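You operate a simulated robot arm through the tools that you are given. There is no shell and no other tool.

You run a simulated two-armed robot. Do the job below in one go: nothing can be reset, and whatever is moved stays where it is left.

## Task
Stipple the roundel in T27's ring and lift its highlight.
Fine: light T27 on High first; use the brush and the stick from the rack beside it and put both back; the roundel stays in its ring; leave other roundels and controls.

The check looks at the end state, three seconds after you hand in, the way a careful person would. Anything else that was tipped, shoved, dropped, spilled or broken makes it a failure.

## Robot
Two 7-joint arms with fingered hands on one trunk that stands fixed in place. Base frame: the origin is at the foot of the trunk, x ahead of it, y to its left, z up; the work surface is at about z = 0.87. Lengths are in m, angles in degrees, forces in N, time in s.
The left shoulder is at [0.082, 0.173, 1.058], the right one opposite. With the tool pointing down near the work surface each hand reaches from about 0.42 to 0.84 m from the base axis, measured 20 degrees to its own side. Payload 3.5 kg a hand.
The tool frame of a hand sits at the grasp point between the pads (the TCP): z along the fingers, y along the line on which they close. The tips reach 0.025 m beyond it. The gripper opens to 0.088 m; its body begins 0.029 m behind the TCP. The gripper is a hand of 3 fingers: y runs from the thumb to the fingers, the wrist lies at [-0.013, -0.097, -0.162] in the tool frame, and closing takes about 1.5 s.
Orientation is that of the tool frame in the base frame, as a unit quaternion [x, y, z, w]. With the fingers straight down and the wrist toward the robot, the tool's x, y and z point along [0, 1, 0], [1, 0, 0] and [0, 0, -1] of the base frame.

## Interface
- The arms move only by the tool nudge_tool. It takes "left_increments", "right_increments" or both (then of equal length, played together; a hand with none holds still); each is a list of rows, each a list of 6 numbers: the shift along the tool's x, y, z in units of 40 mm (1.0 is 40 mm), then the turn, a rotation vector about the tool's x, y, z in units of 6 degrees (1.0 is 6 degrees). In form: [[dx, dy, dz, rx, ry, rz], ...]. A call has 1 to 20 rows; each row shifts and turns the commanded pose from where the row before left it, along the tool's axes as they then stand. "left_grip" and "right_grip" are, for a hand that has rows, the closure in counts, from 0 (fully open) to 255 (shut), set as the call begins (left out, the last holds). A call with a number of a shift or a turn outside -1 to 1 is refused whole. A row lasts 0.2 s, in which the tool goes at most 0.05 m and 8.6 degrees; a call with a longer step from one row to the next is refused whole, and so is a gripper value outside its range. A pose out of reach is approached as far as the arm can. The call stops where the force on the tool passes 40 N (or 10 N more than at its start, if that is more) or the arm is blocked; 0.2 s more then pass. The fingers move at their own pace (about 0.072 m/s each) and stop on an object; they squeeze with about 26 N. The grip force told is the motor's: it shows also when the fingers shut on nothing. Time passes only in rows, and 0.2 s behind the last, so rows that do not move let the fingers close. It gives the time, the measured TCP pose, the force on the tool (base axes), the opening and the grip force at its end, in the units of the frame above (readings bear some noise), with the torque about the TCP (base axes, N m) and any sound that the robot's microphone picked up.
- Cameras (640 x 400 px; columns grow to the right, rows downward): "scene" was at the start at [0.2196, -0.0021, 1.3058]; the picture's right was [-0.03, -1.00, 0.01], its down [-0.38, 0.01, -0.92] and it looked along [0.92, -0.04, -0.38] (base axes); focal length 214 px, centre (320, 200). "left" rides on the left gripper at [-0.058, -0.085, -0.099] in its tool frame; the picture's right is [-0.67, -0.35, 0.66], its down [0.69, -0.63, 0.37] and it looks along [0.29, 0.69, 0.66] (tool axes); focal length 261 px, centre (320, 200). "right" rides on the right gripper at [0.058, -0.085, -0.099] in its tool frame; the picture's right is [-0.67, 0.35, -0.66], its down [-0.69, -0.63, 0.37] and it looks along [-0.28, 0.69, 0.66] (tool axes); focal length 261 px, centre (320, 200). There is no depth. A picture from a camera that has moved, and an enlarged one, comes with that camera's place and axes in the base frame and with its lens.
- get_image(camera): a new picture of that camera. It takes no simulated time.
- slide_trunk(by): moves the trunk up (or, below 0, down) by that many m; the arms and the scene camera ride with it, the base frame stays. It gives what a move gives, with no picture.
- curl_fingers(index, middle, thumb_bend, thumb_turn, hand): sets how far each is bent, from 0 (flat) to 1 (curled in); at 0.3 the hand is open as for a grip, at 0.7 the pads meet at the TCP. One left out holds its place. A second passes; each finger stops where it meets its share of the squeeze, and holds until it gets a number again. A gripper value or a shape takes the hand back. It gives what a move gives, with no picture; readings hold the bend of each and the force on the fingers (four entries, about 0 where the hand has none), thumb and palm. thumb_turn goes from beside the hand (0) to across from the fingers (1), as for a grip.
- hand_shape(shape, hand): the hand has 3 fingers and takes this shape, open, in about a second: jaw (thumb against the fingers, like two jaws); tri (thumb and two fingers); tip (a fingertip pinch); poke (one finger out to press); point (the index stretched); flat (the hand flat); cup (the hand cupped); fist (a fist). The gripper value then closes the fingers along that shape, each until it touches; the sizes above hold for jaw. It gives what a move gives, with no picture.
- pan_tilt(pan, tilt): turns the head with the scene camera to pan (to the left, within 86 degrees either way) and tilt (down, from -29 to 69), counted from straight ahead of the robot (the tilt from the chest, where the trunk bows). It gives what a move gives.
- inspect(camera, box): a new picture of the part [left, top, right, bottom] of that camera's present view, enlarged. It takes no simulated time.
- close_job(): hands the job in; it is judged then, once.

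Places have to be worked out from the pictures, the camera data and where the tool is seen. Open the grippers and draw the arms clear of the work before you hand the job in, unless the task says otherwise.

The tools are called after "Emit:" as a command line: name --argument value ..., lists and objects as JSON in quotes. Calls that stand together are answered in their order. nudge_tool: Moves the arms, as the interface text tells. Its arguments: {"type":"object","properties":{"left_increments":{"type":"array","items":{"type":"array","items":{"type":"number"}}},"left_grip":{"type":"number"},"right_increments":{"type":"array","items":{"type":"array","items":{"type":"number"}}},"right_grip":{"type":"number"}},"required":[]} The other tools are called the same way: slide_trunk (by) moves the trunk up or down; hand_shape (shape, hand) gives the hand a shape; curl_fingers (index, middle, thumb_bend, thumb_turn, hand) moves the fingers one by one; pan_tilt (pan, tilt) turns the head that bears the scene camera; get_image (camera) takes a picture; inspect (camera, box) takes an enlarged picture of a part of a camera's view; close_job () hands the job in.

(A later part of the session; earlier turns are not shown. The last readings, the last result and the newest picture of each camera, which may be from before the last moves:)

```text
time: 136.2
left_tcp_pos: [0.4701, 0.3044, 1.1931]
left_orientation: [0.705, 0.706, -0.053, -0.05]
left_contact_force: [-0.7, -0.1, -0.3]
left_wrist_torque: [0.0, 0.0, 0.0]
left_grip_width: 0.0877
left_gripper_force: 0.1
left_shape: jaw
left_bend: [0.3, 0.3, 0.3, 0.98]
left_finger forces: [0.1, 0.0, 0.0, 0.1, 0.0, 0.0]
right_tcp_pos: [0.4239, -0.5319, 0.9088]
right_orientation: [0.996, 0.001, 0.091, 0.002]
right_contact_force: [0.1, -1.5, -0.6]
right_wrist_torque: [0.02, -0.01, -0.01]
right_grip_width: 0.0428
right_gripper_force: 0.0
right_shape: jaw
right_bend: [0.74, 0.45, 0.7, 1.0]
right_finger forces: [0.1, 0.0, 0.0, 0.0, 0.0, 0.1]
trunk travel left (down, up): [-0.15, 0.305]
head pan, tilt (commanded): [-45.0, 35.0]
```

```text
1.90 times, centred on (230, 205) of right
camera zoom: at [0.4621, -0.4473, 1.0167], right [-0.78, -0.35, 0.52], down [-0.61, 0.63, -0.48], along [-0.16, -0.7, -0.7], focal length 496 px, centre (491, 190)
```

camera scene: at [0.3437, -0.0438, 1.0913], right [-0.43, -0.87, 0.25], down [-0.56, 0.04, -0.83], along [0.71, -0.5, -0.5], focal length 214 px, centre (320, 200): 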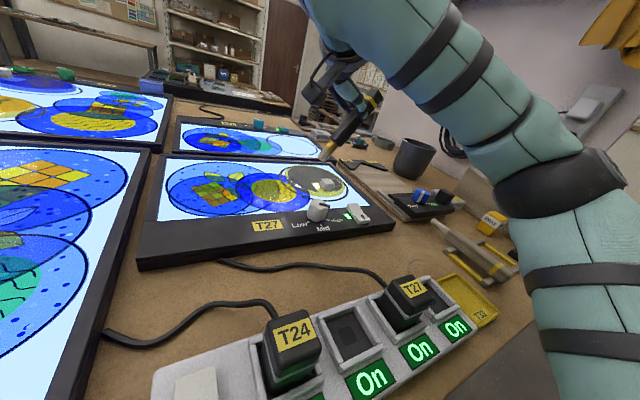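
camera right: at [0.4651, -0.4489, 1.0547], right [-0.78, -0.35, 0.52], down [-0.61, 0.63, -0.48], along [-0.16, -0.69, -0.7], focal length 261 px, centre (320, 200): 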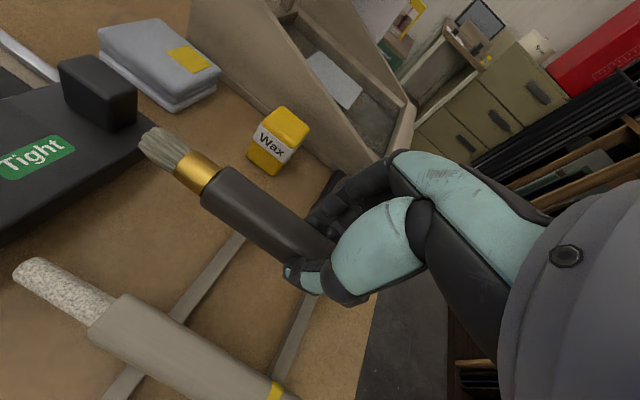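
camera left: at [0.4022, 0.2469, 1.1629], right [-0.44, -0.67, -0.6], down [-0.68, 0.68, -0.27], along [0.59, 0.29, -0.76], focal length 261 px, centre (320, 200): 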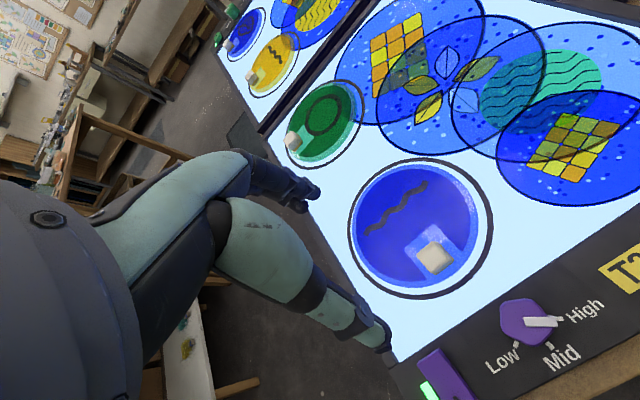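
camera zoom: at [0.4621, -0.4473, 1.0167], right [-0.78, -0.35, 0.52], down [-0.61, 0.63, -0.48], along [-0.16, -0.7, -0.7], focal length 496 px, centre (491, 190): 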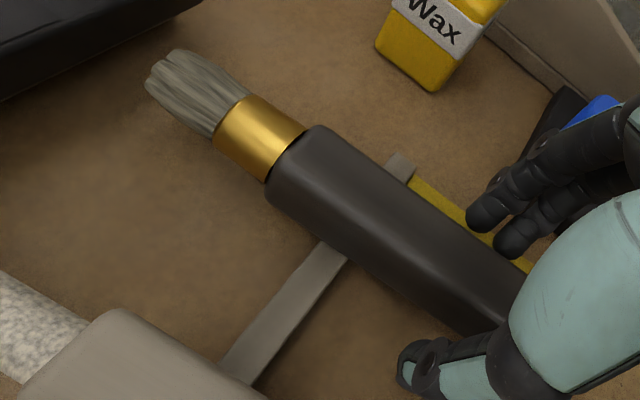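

Released; the brush rests on the rack as before. Lifting straight up and leveling the hand.

Emit:
nudge_tool --right_increments '[[0.09, 0, -0.49, 0, 0, 0], [0.18, 0, -0.98, 0, 0, 0], [0.18, 0, -0.98, 0, 0, 0], [0, 0, 0, 0, -0.87, 0], [0, 0, 0, 0, -0.87, 0]]'

Emit:
get_image --camera "right"

Emit:
inspect --camera "scene" --box '[310, 130, 390, 200]'

```text
time: 137.4
left_tcp_pos: [0.4733, 0.3059, 1.1926]
left_orientation: [0.705, 0.706, -0.052, -0.052]
left_contact_force: [0.0, -0.6, -0.1]
left_wrist_torque: [-0.02, -0.03, -0.02]
left_grip_width: 0.0879
left_gripper_force: 0.0
left_shape: jaw
left_bend: [0.3, 0.3, 0.3, 0.98]
left_finger forces: [0.0, 0.0, 0.1, 0.1, 0.0, 0.1]
right_tcp_pos: [0.425, -0.5314, 1.0093]
right_orientation: [1.0, 0.001, 0.0, 0.0]
right_contact_force: [0.0, 0.2, 0.4]
right_wrist_torque: [-0.01, 0.04, 0.0]
right_grip_width: 0.0428
right_gripper_force: 0.0
right_shape: jaw
right_bend: [0.74, 0.45, 0.7, 1.0]
right_finger forces: [0.0, 0.1, 0.0, 0.1, 0.1, 0.1]
trunk travel left (down, up): [-0.15, 0.305]
head pan, tilt (commanded): [-45.0, 35.0]
```

```text
taken
camera right: at [0.482, -0.4469, 1.1075], right [-0.67, -0.35, 0.66], down [-0.69, 0.63, -0.37], along [-0.28, -0.69, -0.66], focal length 261 px, centre (320, 200)
```

right: 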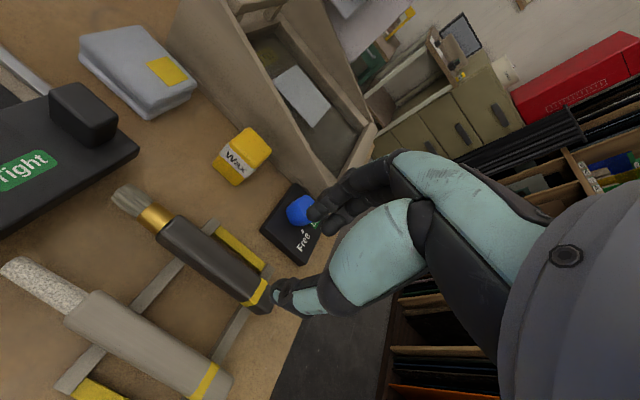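

```text
5.71 times, centred on (350, 165) of scene
camera zoom: at [0.1803, -0.061, 1.2717], right [-0.69, -0.71, 0.17], down [-0.59, 0.41, -0.7], along [0.42, -0.58, -0.7], focal length 1226 px, centre (149, 400)
```

zoom: 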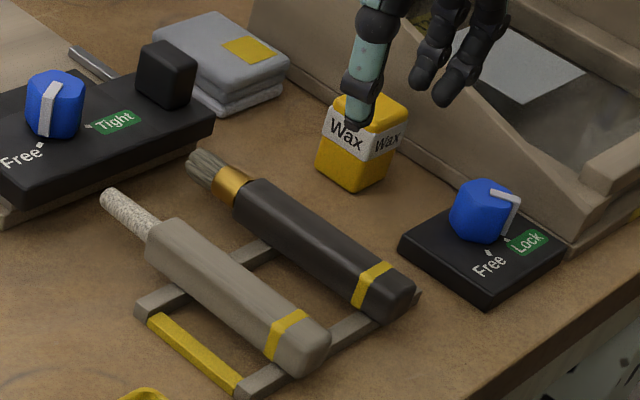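

The brush is back exactly where it was. Next the stick: axis y ≈ −0.465, handle ~3 cm wide. Moving above it with a wider opening.

Emit:
nudge_tool --right_increments '[[0.03, -0.83, 0, 0, 0, 0], [0.03, -0.83, 0, 0, 0, 0], [0, 0, 0.5, 0, 0, 0], [0, 0, 0.4, 0, 0, 0]]' --right_grip 85

Emit:
inspect --camera "scene" --box '[300, 120, 390, 200]'

Emit:
get_image --camera "right"

```text
time: 138.4
left_tcp_pos: [0.4718, 0.3045, 1.1925]
left_orientation: [0.704, 0.706, -0.053, -0.053]
left_contact_force: [-0.4, 0.0, 0.5]
left_wrist_torque: [-0.02, 0.02, 0.01]
left_grip_width: 0.0876
left_gripper_force: 0.1
left_shape: jaw
left_bend: [0.3, 0.3, 0.3, 0.98]
left_finger forces: [0.1, 0.0, 0.0, 0.1, 0.0, 0.0]
right_tcp_pos: [0.4277, -0.4652, 0.9729]
right_orientation: [1.0, 0.001, 0.0, 0.0]
right_contact_force: [0.7, 0.1, 0.8]
right_wrist_torque: [0.0, 0.0, 0.02]
right_grip_width: 0.0584
right_gripper_force: 0.0
right_shape: jaw
right_bend: [0.28, 0.38, 0.61, 1.0]
right_finger forces: [0.0, 0.0, 0.0, 0.0, 0.1, 0.0]
trunk travel left (down, up): [-0.15, 0.305]
head pan, tilt (commanded): [-45.0, 35.0]
```

```text
5.00 times, centred on (345, 160) of scene
camera zoom: at [0.1803, -0.0609, 1.2717], right [-0.69, -0.71, 0.17], down [-0.59, 0.41, -0.7], along [0.42, -0.58, -0.7], focal length 1072 px, centre (195, 400)
```

zoom: 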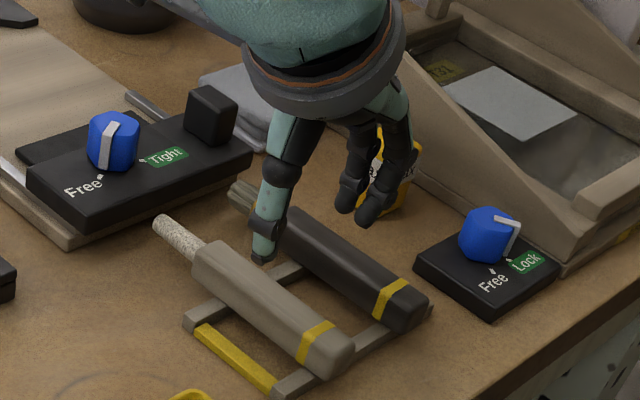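

```text
taken
camera right: at [0.4842, -0.3804, 1.0711], right [-0.67, -0.35, 0.66], down [-0.69, 0.63, -0.37], along [-0.28, -0.7, -0.66], focal length 261 px, centre (320, 200)
```

right: 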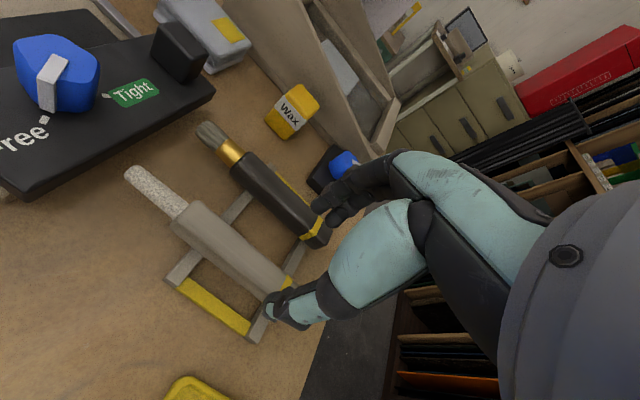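

Fingers straddle the stick, with the right fingers over the gap to the brush. Narrowing slightly and descending to z ≈ 0.911.

Emit:
nudge_tool --right_increments '[[0, 0, 0.5, 0, 0, 0], [0, 0, 0.35, 0, 0, 0], [0, 0, 0, 0, 0, 0]]' --right_grip 100

Emit:
inspect --camera "scene" --box '[300, 120, 390, 200]'

Emit:
inspect --camera "right" --box '[130, 100, 370, 310]'

```text
time: 139.2
left_tcp_pos: [0.4696, 0.3049, 1.1935]
left_orientation: [0.705, 0.706, -0.052, -0.051]
left_contact_force: [-0.1, -0.6, 0.5]
left_wrist_torque: [-0.03, 0.0, -0.03]
left_grip_width: 0.0878
left_gripper_force: 0.1
left_shape: jaw
left_bend: [0.3, 0.3, 0.3, 0.98]
left_finger forces: [0.0, 0.1, 0.0, 0.1, 0.0, 0.1]
right_tcp_pos: [0.4265, -0.4651, 0.94]
right_orientation: [1.0, 0.001, 0.0, 0.001]
right_contact_force: [1.0, 0.9, 0.0]
right_wrist_torque: [-0.05, 0.03, -0.01]
right_grip_width: 0.054
right_gripper_force: 0.0
right_shape: jaw
right_bend: [0.29, 0.4, 0.64, 1.0]
right_finger forces: [0.0, 0.0, 0.0, 0.0, 0.1, 0.1]
trunk travel left (down, up): [-0.15, 0.305]
head pan, tilt (commanded): [-45.0, 35.0]
```

```text
5.00 times, centred on (345, 160) of scene
camera zoom: at [0.1796, -0.0608, 1.2719], right [-0.69, -0.71, 0.17], down [-0.59, 0.41, -0.7], along [0.42, -0.58, -0.7], focal length 1072 px, centre (195, 400)
```

zoom: 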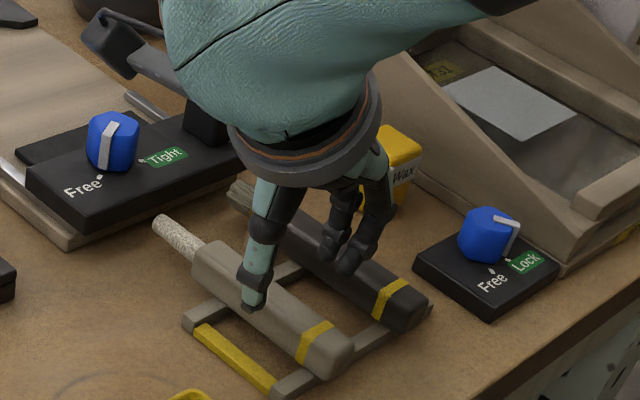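

```text
1.90 times, centred on (250, 205) of right
camera zoom: at [0.4836, -0.3806, 1.038], right [-0.67, -0.35, 0.66], down [-0.69, 0.63, -0.37], along [-0.28, -0.7, -0.66], focal length 496 px, centre (453, 190)
```

zoom: 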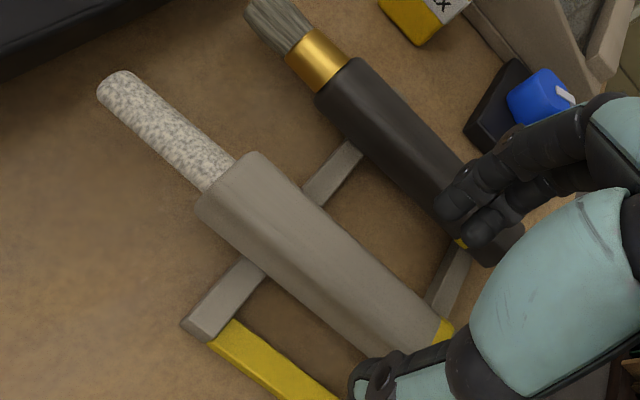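

Margins look fine (fingers at y ≈ −0.50 to −0.51, brush edge at −0.522). Descending to the grasp height.

Emit:
nudge_tool --right_increments '[[0, 0, 0.4, 0, 0, 0], [0, 0, 0.33, 0, 0, 0], [0, 0, 0, 0, 0, 0]]'

Emit:
inspect --camera "scene" --box '[300, 120, 390, 200]'

Emit:
inspect --camera "right" --box '[130, 100, 370, 310]'

```text
time: 140.1
left_tcp_pos: [0.4715, 0.3044, 1.1931]
left_orientation: [0.705, 0.705, -0.053, -0.051]
left_contact_force: [-0.8, -0.1, -0.6]
left_wrist_torque: [0.0, -0.01, -0.01]
left_grip_width: 0.0876
left_gripper_force: 0.0
left_shape: jaw
left_bend: [0.3, 0.3, 0.3, 0.98]
left_finger forces: [0.0, 0.0, 0.0, 0.0, 0.0, 0.0]
right_tcp_pos: [0.4263, -0.4656, 0.9096]
right_orientation: [1.0, 0.001, 0.0, 0.001]
right_contact_force: [0.1, 0.1, 0.6]
right_wrist_torque: [0.02, 0.0, -0.03]
right_grip_width: 0.0542
right_gripper_force: 0.1
right_shape: jaw
right_bend: [0.29, 0.4, 0.64, 1.0]
right_finger forces: [0.1, 0.0, 0.0, 0.0, 0.0, 0.1]
trunk travel left (down, up): [-0.15, 0.305]
head pan, tilt (commanded): [-45.0, 35.0]
```

```text
5.00 times, centred on (345, 160) of scene
camera zoom: at [0.1797, -0.0608, 1.2719], right [-0.69, -0.71, 0.17], down [-0.59, 0.41, -0.7], along [0.42, -0.58, -0.7], focal length 1072 px, centre (195, 400)
```

zoom: 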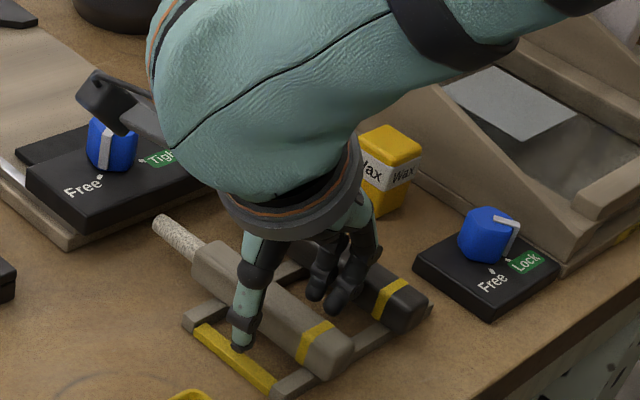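

```text
1.90 times, centred on (250, 205) of right
camera zoom: at [0.4838, -0.3812, 1.0089], right [-0.67, -0.35, 0.66], down [-0.69, 0.63, -0.37], along [-0.28, -0.7, -0.66], focal length 496 px, centre (453, 190)
```

zoom: 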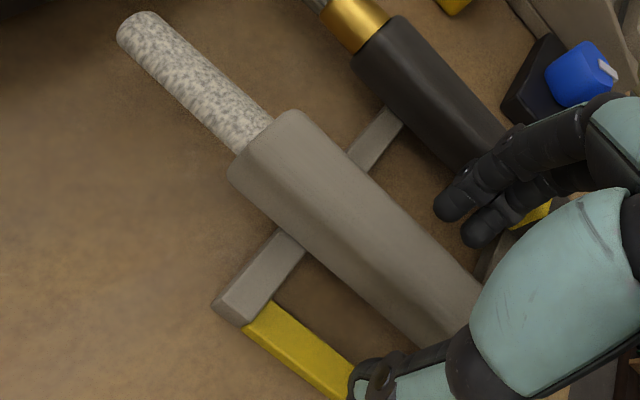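

Straddling with no contact. Closing on the stick.

Emit:
nudge_tool --right_increments '[[0, 0, 0, 0, 0, 0], [0, 0, 0, 0, 0, 0], [0, 0, 0, 0, 0, 0], [0, 0, 0, 0, 0, 0], [0, 0, 0, 0, 0, 0], [0, 0, 0, 0, 0, 0], [0, 0, 0, 0, 0, 0]]' --right_grip 255

Emit:
inspect --camera "scene" --box '[300, 120, 390, 200]'

Emit:
inspect --camera "right" --box '[130, 100, 370, 310]'

```text
time: 141.7
left_tcp_pos: [0.4707, 0.305, 1.1924]
left_orientation: [0.704, 0.706, -0.053, -0.051]
left_contact_force: [0.6, -0.7, 0.5]
left_wrist_torque: [0.0, -0.01, 0.02]
left_grip_width: 0.0878
left_gripper_force: 0.0
left_shape: jaw
left_bend: [0.3, 0.3, 0.3, 0.98]
left_finger forces: [0.0, 0.0, 0.1, 0.0, 0.0, 0.0]
right_tcp_pos: [0.4278, -0.4663, 0.9095]
right_orientation: [1.0, 0.002, 0.0, 0.001]
right_contact_force: [0.6, 1.0, 0.1]
right_wrist_torque: [-0.03, 0.01, -0.01]
right_grip_width: 0.0168
right_gripper_force: 25.4
right_shape: jaw
right_bend: [0.73, 0.59, 0.75, 1.0]
right_finger forces: [15.2, 8.0, 0.0, 0.0, 23.3, 0.1]
trunk travel left (down, up): [-0.15, 0.305]
head pan, tilt (commanded): [-45.0, 35.0]
```

```text
5.00 times, centred on (345, 160) of scene
camera zoom: at [0.18, -0.061, 1.2718], right [-0.69, -0.71, 0.17], down [-0.59, 0.41, -0.7], along [0.42, -0.58, -0.7], focal length 1072 px, centre (195, 400)
```

zoom: 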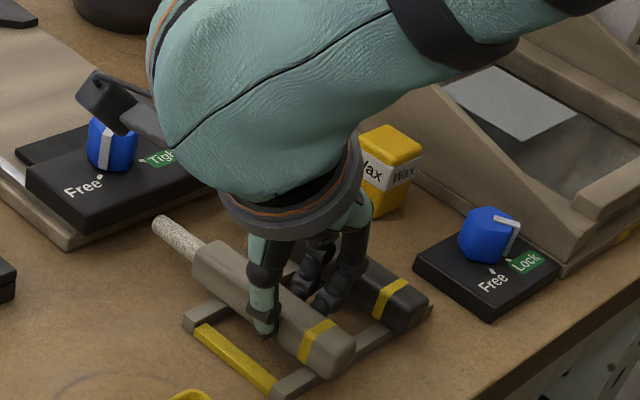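

```text
1.90 times, centred on (250, 205) of right
camera zoom: at [0.484, -0.3814, 1.0088], right [-0.67, -0.35, 0.66], down [-0.69, 0.63, -0.37], along [-0.28, -0.7, -0.66], focal length 496 px, centre (453, 190)
```

zoom: 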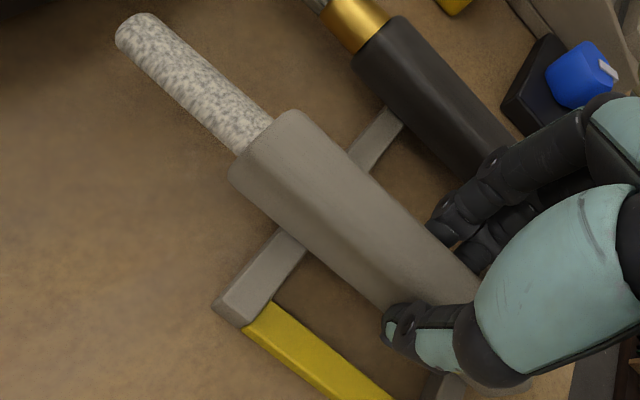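

Stick gripped at 25 N; grasp pose [0.4275, -0.466, 0.9095]. Lifting and turning to yaw 0 up high.

Emit:
nudge_tool --right_increments '[[0, 0, -0.4, 0, 0, 0], [0, 0, -0.8, 0, 0, 0], [0, 0, -1, 0, 0, 0], [0, 0, -1, 0, 0, 0], [0, 0, -1, 0, 0, 0], [0, 0, -1, 0, 0, 0], [0, 0, 0, 0, 0, -1], [0, 0, 0, 0, 0, -1], [0, 0, 0, 0, 0, -1], [0, 0, 0, 0, 0, -1], [0, 0, 0, 0, 0, -1], [0, 0, 0, 0, 0, -1], [0, 0, 0, 0, 0, -1], [0, 0, 0, 0, 0, -1]]'

Emit:
get_image --camera "right"

Emit:
get_image --camera "scene"

```text
time: 144.7
left_tcp_pos: [0.471, 0.3044, 1.1932]
left_orientation: [0.704, 0.706, -0.052, -0.052]
left_contact_force: [-0.8, 0.2, -0.9]
left_wrist_torque: [-0.01, -0.01, -0.01]
left_grip_width: 0.088
left_gripper_force: 0.0
left_shape: jaw
left_bend: [0.3, 0.3, 0.3, 0.98]
left_finger forces: [0.0, 0.0, 0.0, 0.1, 0.0, 0.1]
right_tcp_pos: [0.4272, -0.4659, 1.1171]
right_orientation: [0.913, 0.408, -0.001, 0.001]
right_contact_force: [-1.0, -0.1, -1.1]
right_wrist_torque: [-0.03, -0.02, -0.03]
right_grip_width: 0.0165
right_gripper_force: 26.1
right_shape: jaw
right_bend: [0.73, 0.59, 0.75, 1.0]
right_finger forces: [15.2, 8.1, 0.1, 0.1, 23.3, 0.1]
trunk travel left (down, up): [-0.15, 0.305]
head pan, tilt (commanded): [-45.0, 35.0]
```

```text
taken
camera right: at [0.4008, -0.3665, 1.2161], right [-0.19, -0.73, 0.66], down [-0.93, -0.09, -0.37], along [0.33, -0.68, -0.66], focal length 261 px, centre (320, 200)
```

right: 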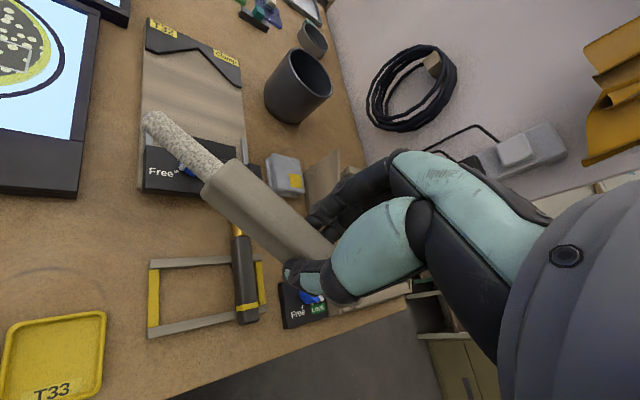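

```text
taken
camera scene: at [0.1798, -0.0613, 1.2718], right [-0.69, -0.71, 0.17], down [-0.59, 0.41, -0.7], along [0.42, -0.58, -0.7], focal length 214 px, centre (320, 200)
```

scene: 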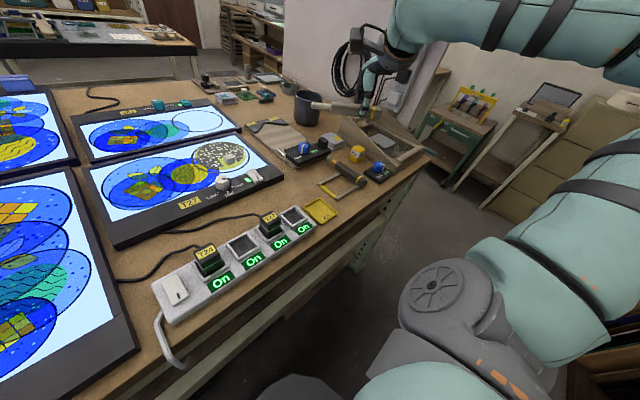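

Stick held well. Finishing the turn to yaw 0, then moving to the lean-in position and lowering the trunk.

Emit:
nudge_tool --right_increments '[[0, 0, 0, 0, 0, -1], [0, 0, 0, 0, 0, -1], [0, 0, 0, 0, 0, -1], [0, 0, 0, 0, 0, -1], [0, 0, 0, 0, 0, -1], [0, 0, 0, 0, 0, -1], [0, 0, 0, 0, 0, -1], [0.41, 0.757, -0.27, 0, 0, 0], [0.41, 0.757, -0.27, 0, 0, 0], [0.41, 0.757, -0.27, 0, 0, 0], [0.41, 0.757, -0.27, 0, 0, 0]]'

Emit:
slide_trunk --by -0.14

Emit:
pan_tilt --pan -30 --tilt 5

Emit:
get_image --camera "right"

```text
time: 147.1
left_tcp_pos: [0.4718, 0.3049, 1.1925]
left_orientation: [0.705, 0.706, -0.054, -0.052]
left_contact_force: [0.1, -0.6, -0.4]
left_wrist_torque: [-0.01, -0.02, -0.01]
left_grip_width: 0.0878
left_gripper_force: 0.0
left_shape: jaw
left_bend: [0.3, 0.3, 0.3, 0.98]
left_finger forces: [0.0, 0.1, 0.1, 0.0, 0.0, 0.0]
right_tcp_pos: [0.5495, -0.3997, 1.1608]
right_orientation: [0.707, 0.707, -0.001, 0.0]
right_contact_force: [0.8, 0.4, -0.6]
right_wrist_torque: [0.0, 0.02, 0.0]
right_grip_width: 0.0166
right_gripper_force: 25.9
right_shape: jaw
right_bend: [0.73, 0.6, 0.75, 1.0]
right_finger forces: [15.2, 8.1, 0.0, 0.0, 23.3, 0.0]
trunk travel left (down, up): [-0.15, 0.305]
head pan, tilt (commanded): [-45.0, 35.0]
```

```text
time: 148.7
left_tcp_pos: [0.469, 0.3045, 1.0543]
left_orientation: [0.705, 0.706, -0.052, -0.051]
left_contact_force: [0.4, 0.3, 0.9]
left_wrist_torque: [0.0, -0.02, -0.01]
left_grip_width: 0.0875
left_gripper_force: 0.0
left_shape: jaw
left_bend: [0.3, 0.3, 0.3, 0.98]
left_finger forces: [0.0, 0.1, 0.0, 0.1, 0.1, 0.0]
right_tcp_pos: [0.5469, -0.4001, 1.0215]
right_orientation: [0.707, 0.708, 0.0, 0.002]
right_contact_force: [0.1, 0.6, -0.5]
right_wrist_torque: [-0.02, 0.0, -0.01]
right_grip_width: 0.0168
right_gripper_force: 26.2
right_shape: jaw
right_bend: [0.73, 0.6, 0.75, 1.0]
right_finger forces: [15.2, 8.1, 0.1, 0.0, 23.3, 0.1]
trunk travel left (down, up): [-0.01, 0.445]
head pan, tilt (commanded): [-45.0, 35.0]
```

```text
time: 149.7
left_tcp_pos: [0.4705, 0.3047, 1.0524]
left_orientation: [0.705, 0.705, -0.053, -0.052]
left_contact_force: [-0.2, -0.7, -0.1]
left_wrist_torque: [0.04, 0.0, 0.0]
left_grip_width: 0.0875
left_gripper_force: 0.1
left_shape: jaw
left_bend: [0.3, 0.3, 0.3, 0.98]
left_finger forces: [0.0, 0.1, 0.1, 0.0, 0.0, 0.0]
right_tcp_pos: [0.5477, -0.4004, 1.0214]
right_orientation: [0.707, 0.708, -0.002, 0.001]
right_contact_force: [0.1, -0.1, -0.3]
right_wrist_torque: [-0.01, -0.03, 0.01]
right_grip_width: 0.0168
right_gripper_force: 26.2
right_shape: jaw
right_bend: [0.73, 0.6, 0.75, 1.0]
right_finger forces: [15.2, 8.1, 0.1, 0.0, 23.3, 0.0]
trunk travel left (down, up): [-0.01, 0.445]
head pan, tilt (commanded): [-30.0, 5.0]
```

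```text
taken
camera right: at [0.4617, -0.3423, 1.1195], right [0.35, -0.67, 0.66], down [-0.63, -0.69, -0.36], along [0.69, -0.28, -0.66], focal length 261 px, centre (320, 200)
```

right: 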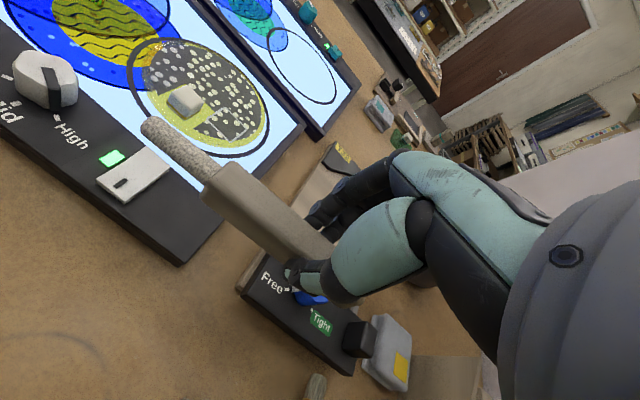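

Stick is in hand, trunk leaned in. Rolling the tip down to 54° while moving forward, as with the brush.

Emit:
nudge_tool --right_increments '[[0, 0.3, -0.9, 0, 0, 0], [0, 0.27, 0, 0, -1, 0], [0, 0.27, 0, 0, -1, 0], [0, 0.27, 0, 0, -1, 0], [0, 0.27, 0, 0, -1, 0], [0, 0.27, 0, 0, -1, 0], [0, 0.27, 0, 0, -1, 0], [0, 0.27, 0, 0, -1, 0], [0, 0.27, 0, 0, -1, 0], [0, 0.27, 0, 0, -1, 0]]'

Emit:
get_image --camera "right"

Emit:
inspect --camera "scene" --box '[260, 100, 420, 220]'

```text
time: 151.9
left_tcp_pos: [0.4719, 0.304, 1.0521]
left_orientation: [0.705, 0.705, -0.053, -0.052]
left_contact_force: [0.0, 0.8, -0.8]
left_wrist_torque: [0.0, 0.02, 0.01]
left_grip_width: 0.0875
left_gripper_force: 0.0
left_shape: jaw
left_bend: [0.3, 0.3, 0.3, 0.98]
left_finger forces: [0.0, 0.0, 0.1, 0.0, 0.0, 0.1]
right_tcp_pos: [0.6575, -0.3997, 1.0568]
right_orientation: [0.63, 0.63, -0.322, 0.321]
right_contact_force: [0.0, 0.0, -1.1]
right_wrist_torque: [0.0, 0.03, 0.0]
right_grip_width: 0.0169
right_gripper_force: 25.8
right_shape: jaw
right_bend: [0.73, 0.6, 0.75, 1.0]
right_finger forces: [15.2, 7.9, 0.1, 0.0, 23.3, 0.0]
trunk travel left (down, up): [-0.01, 0.445]
head pan, tilt (commanded): [-30.0, 5.0]
```

```text
taken
camera right: at [0.5716, -0.2854, 1.0675], right [0.35, 0.14, 0.93], down [-0.63, -0.7, 0.34], along [0.69, -0.7, -0.16], focal length 261 px, centre (320, 200)
```

right: 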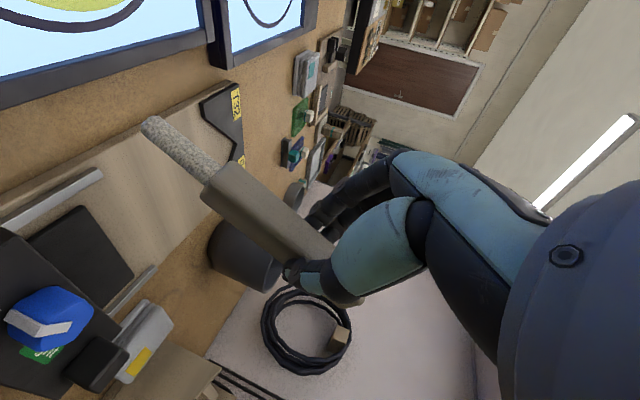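

```text
3.33 times, centred on (340, 160) of scene
camera zoom: at [0.3444, -0.0445, 1.0909], right [-0.43, -0.87, 0.25], down [-0.56, 0.04, -0.83], along [0.71, -0.5, -0.5], focal length 715 px, centre (253, 333)
```

zoom: 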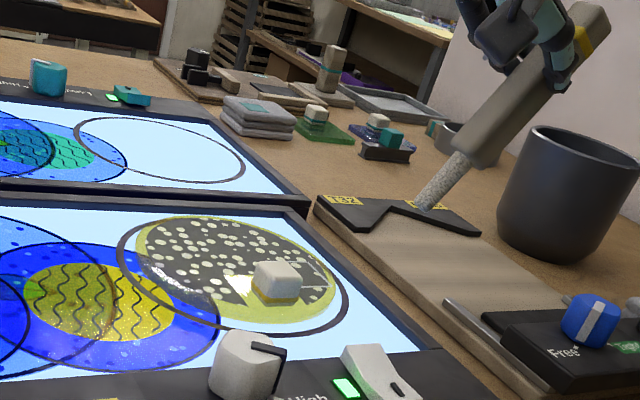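

The stick's tip is about +0.040 m in y and −0.094 m in z from the TCP. Moving to hover over the centre of the highlight square ([0.671, -0.299]).

Emit:
nudge_tool --right_increments '[[0.6, 0.17, -0.5, 0, 0, 0], [0.6, 0.17, -0.5, 0, 0, 0]]'

Emit:
inspect --camera "scene" --box '[270, 130, 380, 215]'

Emit:
inspect --camera "right" --box '[0, 0, 250, 250]'

```text
time: 152.5
left_tcp_pos: [0.4714, 0.3049, 1.0521]
left_orientation: [0.705, 0.705, -0.052, -0.052]
left_contact_force: [-0.1, -0.2, -0.3]
left_wrist_torque: [0.0, 0.0, -0.01]
left_grip_width: 0.0877
left_gripper_force: 0.1
left_shape: jaw
left_bend: [0.3, 0.3, 0.3, 0.98]
left_finger forces: [0.1, 0.1, 0.0, 0.1, 0.1, 0.0]
right_tcp_pos: [0.6653, -0.3459, 1.0368]
right_orientation: [0.631, 0.629, -0.322, 0.321]
right_contact_force: [-1.1, 0.4, -0.2]
right_wrist_torque: [0.0, 0.0, -0.06]
right_grip_width: 0.0168
right_gripper_force: 26.1
right_shape: jaw
right_bend: [0.73, 0.6, 0.75, 1.0]
right_finger forces: [15.3, 8.1, 0.0, 0.0, 23.3, 0.0]
right hand out of reach, approached as far as the arm can: row 2
trunk travel left (down, up): [-0.01, 0.445]
head pan, tilt (commanded): [-30.0, 5.0]
```

```text
4.71 times, centred on (325, 172) of scene
camera zoom: at [0.3443, -0.0448, 1.0909], right [-0.43, -0.87, 0.25], down [-0.56, 0.04, -0.83], along [0.71, -0.5, -0.5], focal length 1009 px, centre (296, 329)
```

zoom: 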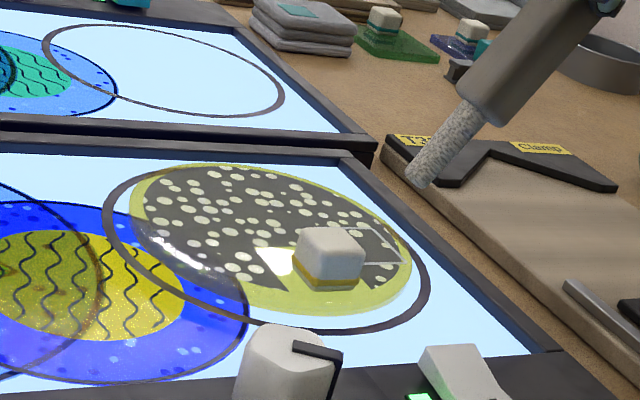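

```text
1.60 times, centred on (125, 125) of right
camera zoom: at [0.5791, -0.2331, 1.048], right [0.35, 0.14, 0.93], down [-0.63, -0.7, 0.34], along [0.69, -0.7, -0.16], focal length 417 px, centre (632, 320)
```

zoom: 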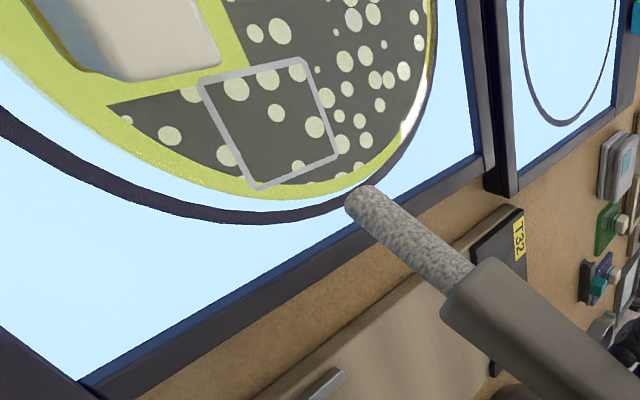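

Tip measured at [0.665, -0.310, 0.939]. Shifting onto the square's centre and lowering to ~1 cm above the glass.

Emit:
nudge_tool --right_increments '[[0.33, 0.08, 0.06, 0, 0, 0], [0.33, 0.07, 0.06, 0, 0, 0]]'

Emit:
inspect --camera "scene" --box '[290, 140, 370, 205]'

Emit:
inspect --camera "right" --box '[30, 0, 220, 170]'

```text
time: 153.1
left_tcp_pos: [0.4716, 0.3047, 1.053]
left_orientation: [0.704, 0.706, -0.053, -0.052]
left_contact_force: [0.2, 0.1, -0.2]
left_wrist_torque: [0.01, 0.03, -0.01]
left_grip_width: 0.0875
left_gripper_force: 0.0
left_shape: jaw
left_bend: [0.3, 0.3, 0.3, 0.98]
left_finger forces: [0.0, 0.1, 0.1, 0.0, 0.0, 0.0]
right_tcp_pos: [0.6699, -0.3406, 1.0136]
right_orientation: [0.628, 0.631, -0.321, 0.322]
right_contact_force: [-0.3, -0.1, -0.1]
right_wrist_torque: [0.0, -0.01, -0.02]
right_grip_width: 0.0168
right_gripper_force: 25.6
right_shape: jaw
right_bend: [0.73, 0.6, 0.75, 1.0]
right_finger forces: [15.4, 7.9, 0.0, 0.0, 23.3, 0.0]
right hand out of reach, approached as far as the arm can: row 2
trunk travel left (down, up): [-0.01, 0.445]
head pan, tilt (commanded): [-30.0, 5.0]
```

```text
6.15 times, centred on (330, 172) of scene
camera zoom: at [0.3437, -0.0446, 1.0912], right [-0.43, -0.87, 0.25], down [-0.56, 0.04, -0.83], along [0.71, -0.5, -0.5], focal length 1320 px, centre (258, 369)
```

zoom: 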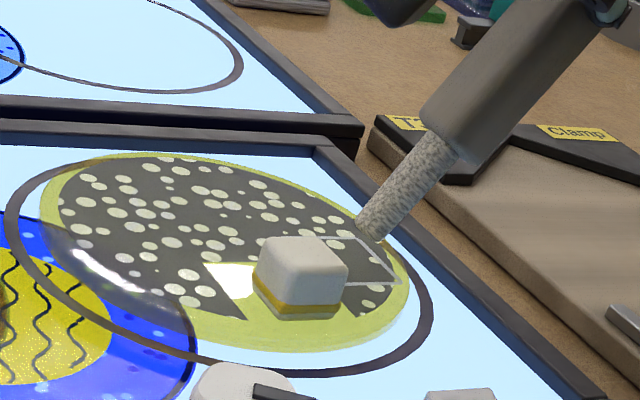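

```text
2.35 times, centred on (125, 85) of right
camera zoom: at [0.5833, -0.2263, 1.0245], right [0.35, 0.14, 0.93], down [-0.63, -0.7, 0.34], along [0.7, -0.7, -0.16], focal length 613 px, centre (779, 471)
```

zoom: 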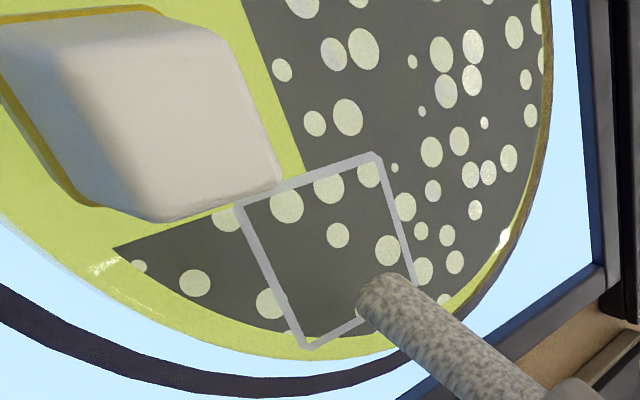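

Tip at [0.670, -0.301, 0.917], over the square. Lowering in 3 mm steps.

Emit:
nudge_tool --right_increments '[[0.0607, 0, 0.0441, 0, 0, 0], [0.0607, 0, 0.0441, 0, 0, 0]]'

Emit:
inspect --camera "scene" --box '[290, 140, 370, 205]'

Emit:
inspect --camera "right" --box '[30, 0, 220, 170]'

```text
time: 153.7
left_tcp_pos: [0.4715, 0.3041, 1.0519]
left_orientation: [0.704, 0.706, -0.054, -0.052]
left_contact_force: [0.5, 1.0, -0.2]
left_wrist_torque: [-0.03, -0.01, 0.0]
left_grip_width: 0.0876
left_gripper_force: 0.1
left_shape: jaw
left_bend: [0.3, 0.3, 0.3, 0.98]
left_finger forces: [0.0, 0.0, 0.0, 0.1, 0.1, 0.0]
right_tcp_pos: [0.6688, -0.3427, 1.0086]
right_orientation: [0.63, 0.629, -0.321, 0.322]
right_contact_force: [-0.8, 0.5, -1.0]
right_wrist_torque: [-0.01, 0.0, 0.01]
right_grip_width: 0.0165
right_gripper_force: 25.6
right_shape: jaw
right_bend: [0.73, 0.6, 0.75, 1.0]
right_finger forces: [15.2, 8.0, 0.0, 0.1, 23.3, 0.1]
trunk travel left (down, up): [-0.01, 0.445]
head pan, tilt (commanded): [-30.0, 5.0]
```

```text
6.15 times, centred on (330, 172) of scene
camera zoom: at [0.3438, -0.0445, 1.0912], right [-0.43, -0.87, 0.25], down [-0.56, 0.04, -0.83], along [0.71, -0.5, -0.5], focal length 1320 px, centre (258, 369)
```

zoom: 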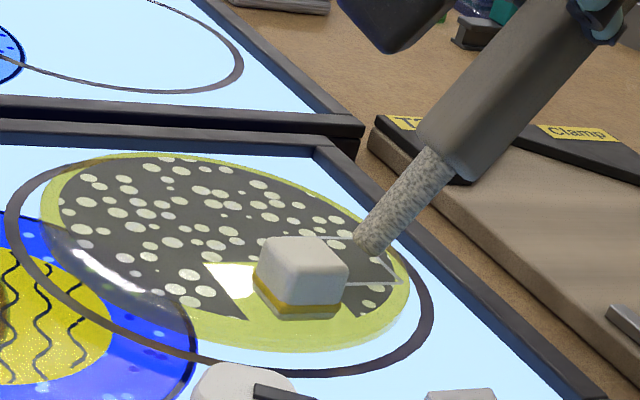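

```text
2.35 times, centred on (125, 85) of right
camera zoom: at [0.5834, -0.2271, 1.0188], right [0.35, 0.14, 0.93], down [-0.63, -0.7, 0.34], along [0.69, -0.7, -0.16], focal length 613 px, centre (779, 471)
```

zoom: 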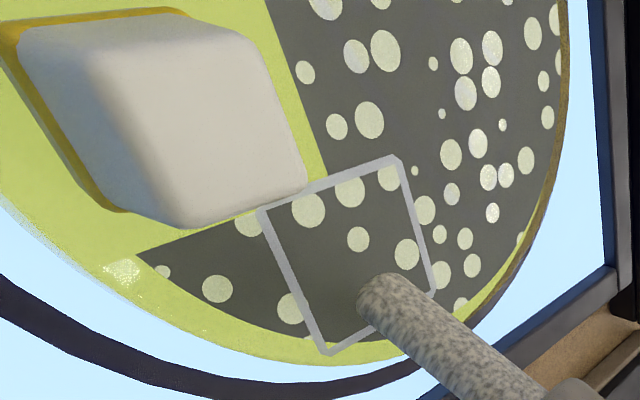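

The tip is ~8 mm right of the square's centre; shifting left by that and lowering further in small steps.

Emit:
nudge_tool --right_increments '[[0.118, 0, -0.162, 0, 0, 0], [0.05, 0, 0.0365, 0, 0, 0]]'

Emit:
inspect --camera "scene" --box '[290, 140, 370, 205]'

Emit:
inspect --camera "right" --box '[30, 0, 220, 170]'

```text
time: 154.3
left_tcp_pos: [0.4712, 0.3053, 1.0521]
left_orientation: [0.705, 0.706, -0.052, -0.053]
left_contact_force: [0.3, -0.1, 0.7]
left_wrist_torque: [0.04, 0.01, 0.0]
left_grip_width: 0.0877
left_gripper_force: 0.1
left_shape: jaw
left_bend: [0.3, 0.3, 0.3, 0.98]
left_finger forces: [0.1, 0.0, 0.1, 0.0, 0.0, 0.0]
right_tcp_pos: [0.6692, -0.3335, 1.0048]
right_orientation: [0.63, 0.63, -0.321, 0.321]
right_contact_force: [-0.9, 0.1, -0.9]
right_wrist_torque: [0.01, 0.0, -0.01]
right_grip_width: 0.0165
right_gripper_force: 25.7
right_shape: jaw
right_bend: [0.73, 0.6, 0.75, 1.0]
right_finger forces: [15.3, 7.9, 0.0, 0.1, 23.3, 0.1]
trunk travel left (down, up): [-0.01, 0.445]
head pan, tilt (commanded): [-30.0, 5.0]
```

```text
6.15 times, centred on (330, 172) of scene
camera zoom: at [0.3442, -0.0447, 1.091], right [-0.43, -0.87, 0.25], down [-0.56, 0.04, -0.83], along [0.71, -0.5, -0.5], focal length 1320 px, centre (258, 369)
```

zoom: 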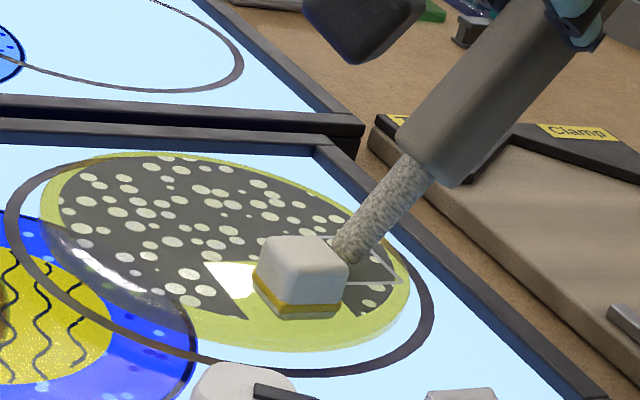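

```text
2.35 times, centred on (125, 85) of right
camera zoom: at [0.5835, -0.2197, 1.0156], right [0.35, 0.14, 0.93], down [-0.63, -0.7, 0.34], along [0.7, -0.7, -0.16], focal length 613 px, centre (779, 471)
```

zoom: 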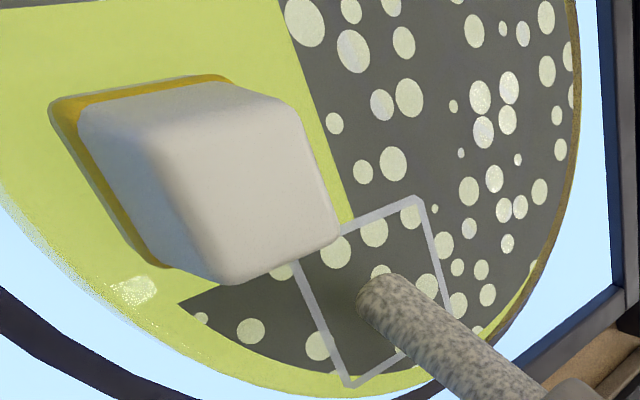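

Tip is centered in the square now. Lowering 2 mm at a time until it touches.

Emit:
nudge_tool --right_increments '[[0.04, 0, 0.03, 0, 0, 0], [0.04, 0, 0.03, 0, 0, 0]]'

Emit:
inspect --camera "scene" --box '[290, 140, 370, 205]'

Emit:
inspect --camera "right" --box '[30, 0, 220, 170]'

```text
time: 154.9
left_tcp_pos: [0.4705, 0.3051, 1.053]
left_orientation: [0.704, 0.706, -0.054, -0.052]
left_contact_force: [0.0, 0.6, -0.1]
left_wrist_torque: [0.01, 0.01, 0.01]
left_grip_width: 0.0877
left_gripper_force: 0.0
left_shape: jaw
left_bend: [0.3, 0.3, 0.3, 0.98]
left_finger forces: [0.1, 0.0, 0.0, 0.0, 0.1, 0.1]
right_tcp_pos: [0.6698, -0.3337, 1.001]
right_orientation: [0.63, 0.63, -0.321, 0.322]
right_contact_force: [0.4, -0.3, -1.1]
right_wrist_torque: [0.01, 0.01, -0.01]
right_grip_width: 0.0165
right_gripper_force: 25.8
right_shape: jaw
right_bend: [0.73, 0.6, 0.75, 1.0]
right_finger forces: [15.3, 7.9, 0.1, 0.1, 23.3, 0.0]
trunk travel left (down, up): [-0.01, 0.445]
head pan, tilt (commanded): [-30.0, 5.0]
```

```text
6.15 times, centred on (330, 172) of scene
camera zoom: at [0.3437, -0.0445, 1.0912], right [-0.43, -0.87, 0.25], down [-0.56, 0.04, -0.83], along [0.71, -0.5, -0.5], focal length 1320 px, centre (258, 369)
```

zoom: 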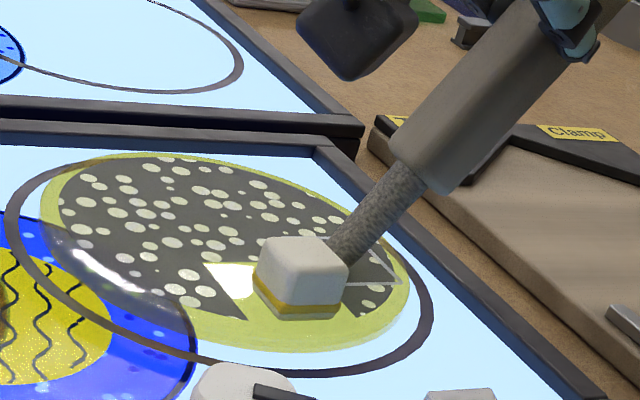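

```text
2.35 times, centred on (125, 85) of right
camera zoom: at [0.5836, -0.2193, 1.0122], right [0.35, 0.14, 0.93], down [-0.63, -0.7, 0.34], along [0.7, -0.7, -0.16], focal length 613 px, centre (779, 471)
```

zoom: 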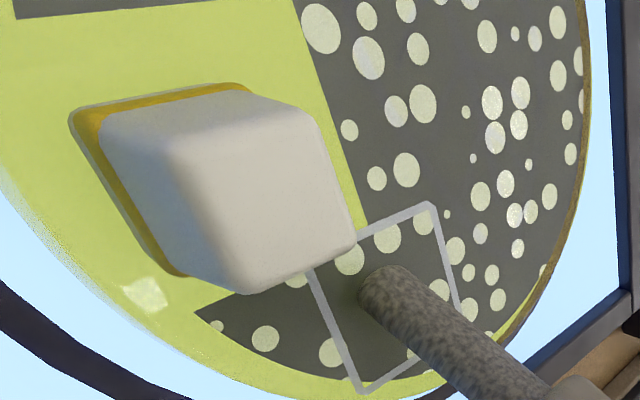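

The stick tip has darkened (it is picking up pigment), so it is touching. Now rubbing gently inside the square, ±6 mm.

Emit:
nudge_tool --right_increments '[[0.015, 0, 0.011, 0, 0, 0], [0, 0.15, 0, 0, 0, 0], [0, -0.15, 0, 0, 0, 0], [0, -0.15, 0, 0, 0, 0], [0, 0.15, 0, 0, 0, 0]]'

Emit:
inspect --camera "scene" --box '[290, 140, 370, 205]'

Emit:
inspect --camera "right" --box '[30, 0, 220, 170]'

```text
time: 156.1
left_tcp_pos: [0.4704, 0.3062, 1.0521]
left_orientation: [0.704, 0.706, -0.053, -0.052]
left_contact_force: [0.3, 0.3, 0.3]
left_wrist_torque: [-0.04, -0.03, 0.03]
left_grip_width: 0.0877
left_gripper_force: 0.1
left_shape: jaw
left_bend: [0.3, 0.3, 0.3, 0.98]
left_finger forces: [0.0, 0.1, 0.1, 0.0, 0.1, 0.0]
right_tcp_pos: [0.6643, -0.333, 0.9993]
right_orientation: [0.63, 0.631, -0.32, 0.322]
right_contact_force: [-0.9, -0.3, -0.2]
right_wrist_torque: [-0.01, 0.01, 0.02]
right_grip_width: 0.0165
right_gripper_force: 25.6
right_shape: jaw
right_bend: [0.73, 0.6, 0.75, 1.0]
right_finger forces: [15.3, 8.4, 0.0, 0.0, 23.8, 0.0]
right hand out of reach, approached as far as the arm can: row 2
trunk travel left (down, up): [-0.01, 0.445]
head pan, tilt (commanded): [-30.0, 5.0]
```

```text
6.15 times, centred on (330, 172) of scene
camera zoom: at [0.344, -0.0444, 1.0911], right [-0.43, -0.87, 0.25], down [-0.56, 0.04, -0.83], along [0.71, -0.5, -0.5], focal length 1320 px, centre (258, 369)
```

zoom: 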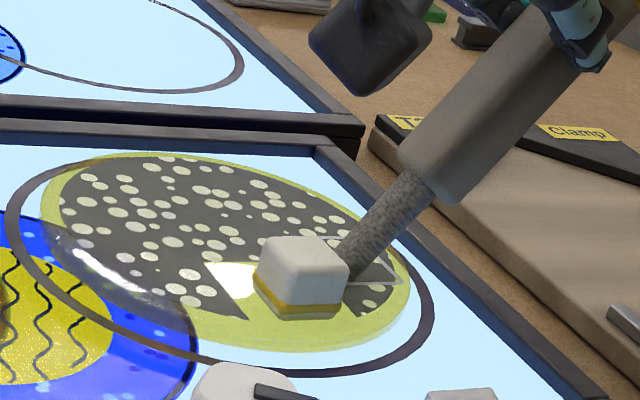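

```text
2.35 times, centred on (125, 85) of right
camera zoom: at [0.5778, -0.2193, 1.0111], right [0.35, 0.14, 0.93], down [-0.63, -0.7, 0.34], along [0.7, -0.7, -0.16], focal length 613 px, centre (779, 471)
```

zoom: 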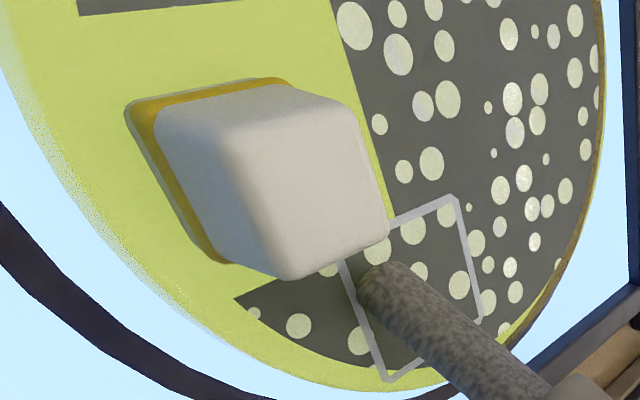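

No visible lift yet and no contact force. Pressing down gently by 1–2 mm more to feel contact.

Emit:
nudge_tool --right_increments '[[0.02, 0, 0.015, 0, 0, 0], [0.02, 0, 0.015, 0, 0, 0], [0, 0, 0, 0, 0, 0]]'

Emit:
inspect --camera "right" --box '[30, 0, 220, 170]'

Emit:
inspect --camera "scene" --box '[310, 155, 360, 195]'

```text
time: 156.9
left_tcp_pos: [0.4714, 0.3042, 1.0526]
left_orientation: [0.704, 0.706, -0.053, -0.051]
left_contact_force: [0.0, -0.3, -0.9]
left_wrist_torque: [0.01, 0.03, 0.04]
left_grip_width: 0.0877
left_gripper_force: 0.0
left_shape: jaw
left_bend: [0.3, 0.3, 0.3, 0.98]
left_finger forces: [0.0, 0.0, 0.1, 0.0, 0.1, 0.0]
right_tcp_pos: [0.6639, -0.3333, 0.998]
right_orientation: [0.63, 0.63, -0.322, 0.321]
right_contact_force: [0.4, -0.8, 0.6]
right_wrist_torque: [0.03, 0.01, 0.0]
right_grip_width: 0.0166
right_gripper_force: 25.4
right_shape: jaw
right_bend: [0.73, 0.6, 0.75, 1.0]
right_finger forces: [15.5, 8.1, 0.0, 0.1, 23.7, 0.0]
trunk travel left (down, up): [-0.01, 0.445]
head pan, tilt (commanded): [-30.0, 5.0]
```

```text
2.35 times, centred on (125, 85) of right
camera zoom: at [0.5773, -0.2192, 1.0096], right [0.35, 0.14, 0.93], down [-0.63, -0.7, 0.34], along [0.7, -0.7, -0.16], focal length 613 px, centre (779, 471)
```

zoom: 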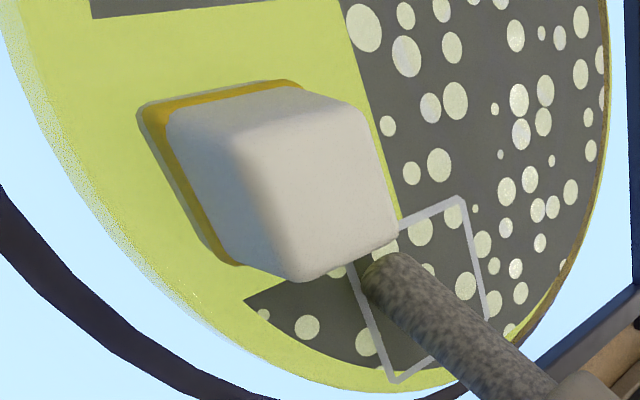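

```text
10.00 times, centred on (335, 175) of scene
camera zoom: at [0.3437, -0.0445, 1.0912], right [-0.43, -0.87, 0.25], down [-0.56, 0.04, -0.83], along [0.71, -0.5, -0.5], focal length 2145 px, centre (170, 450)
```

zoom: 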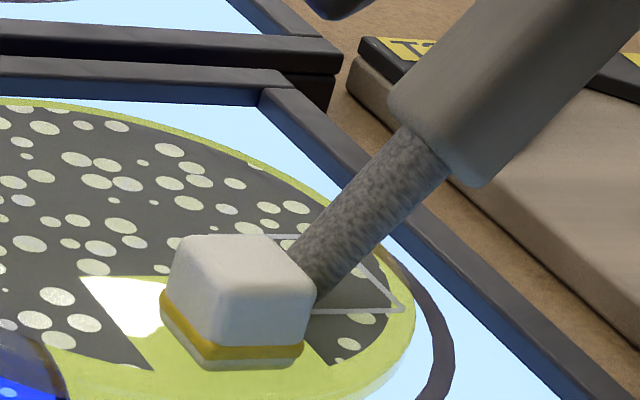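

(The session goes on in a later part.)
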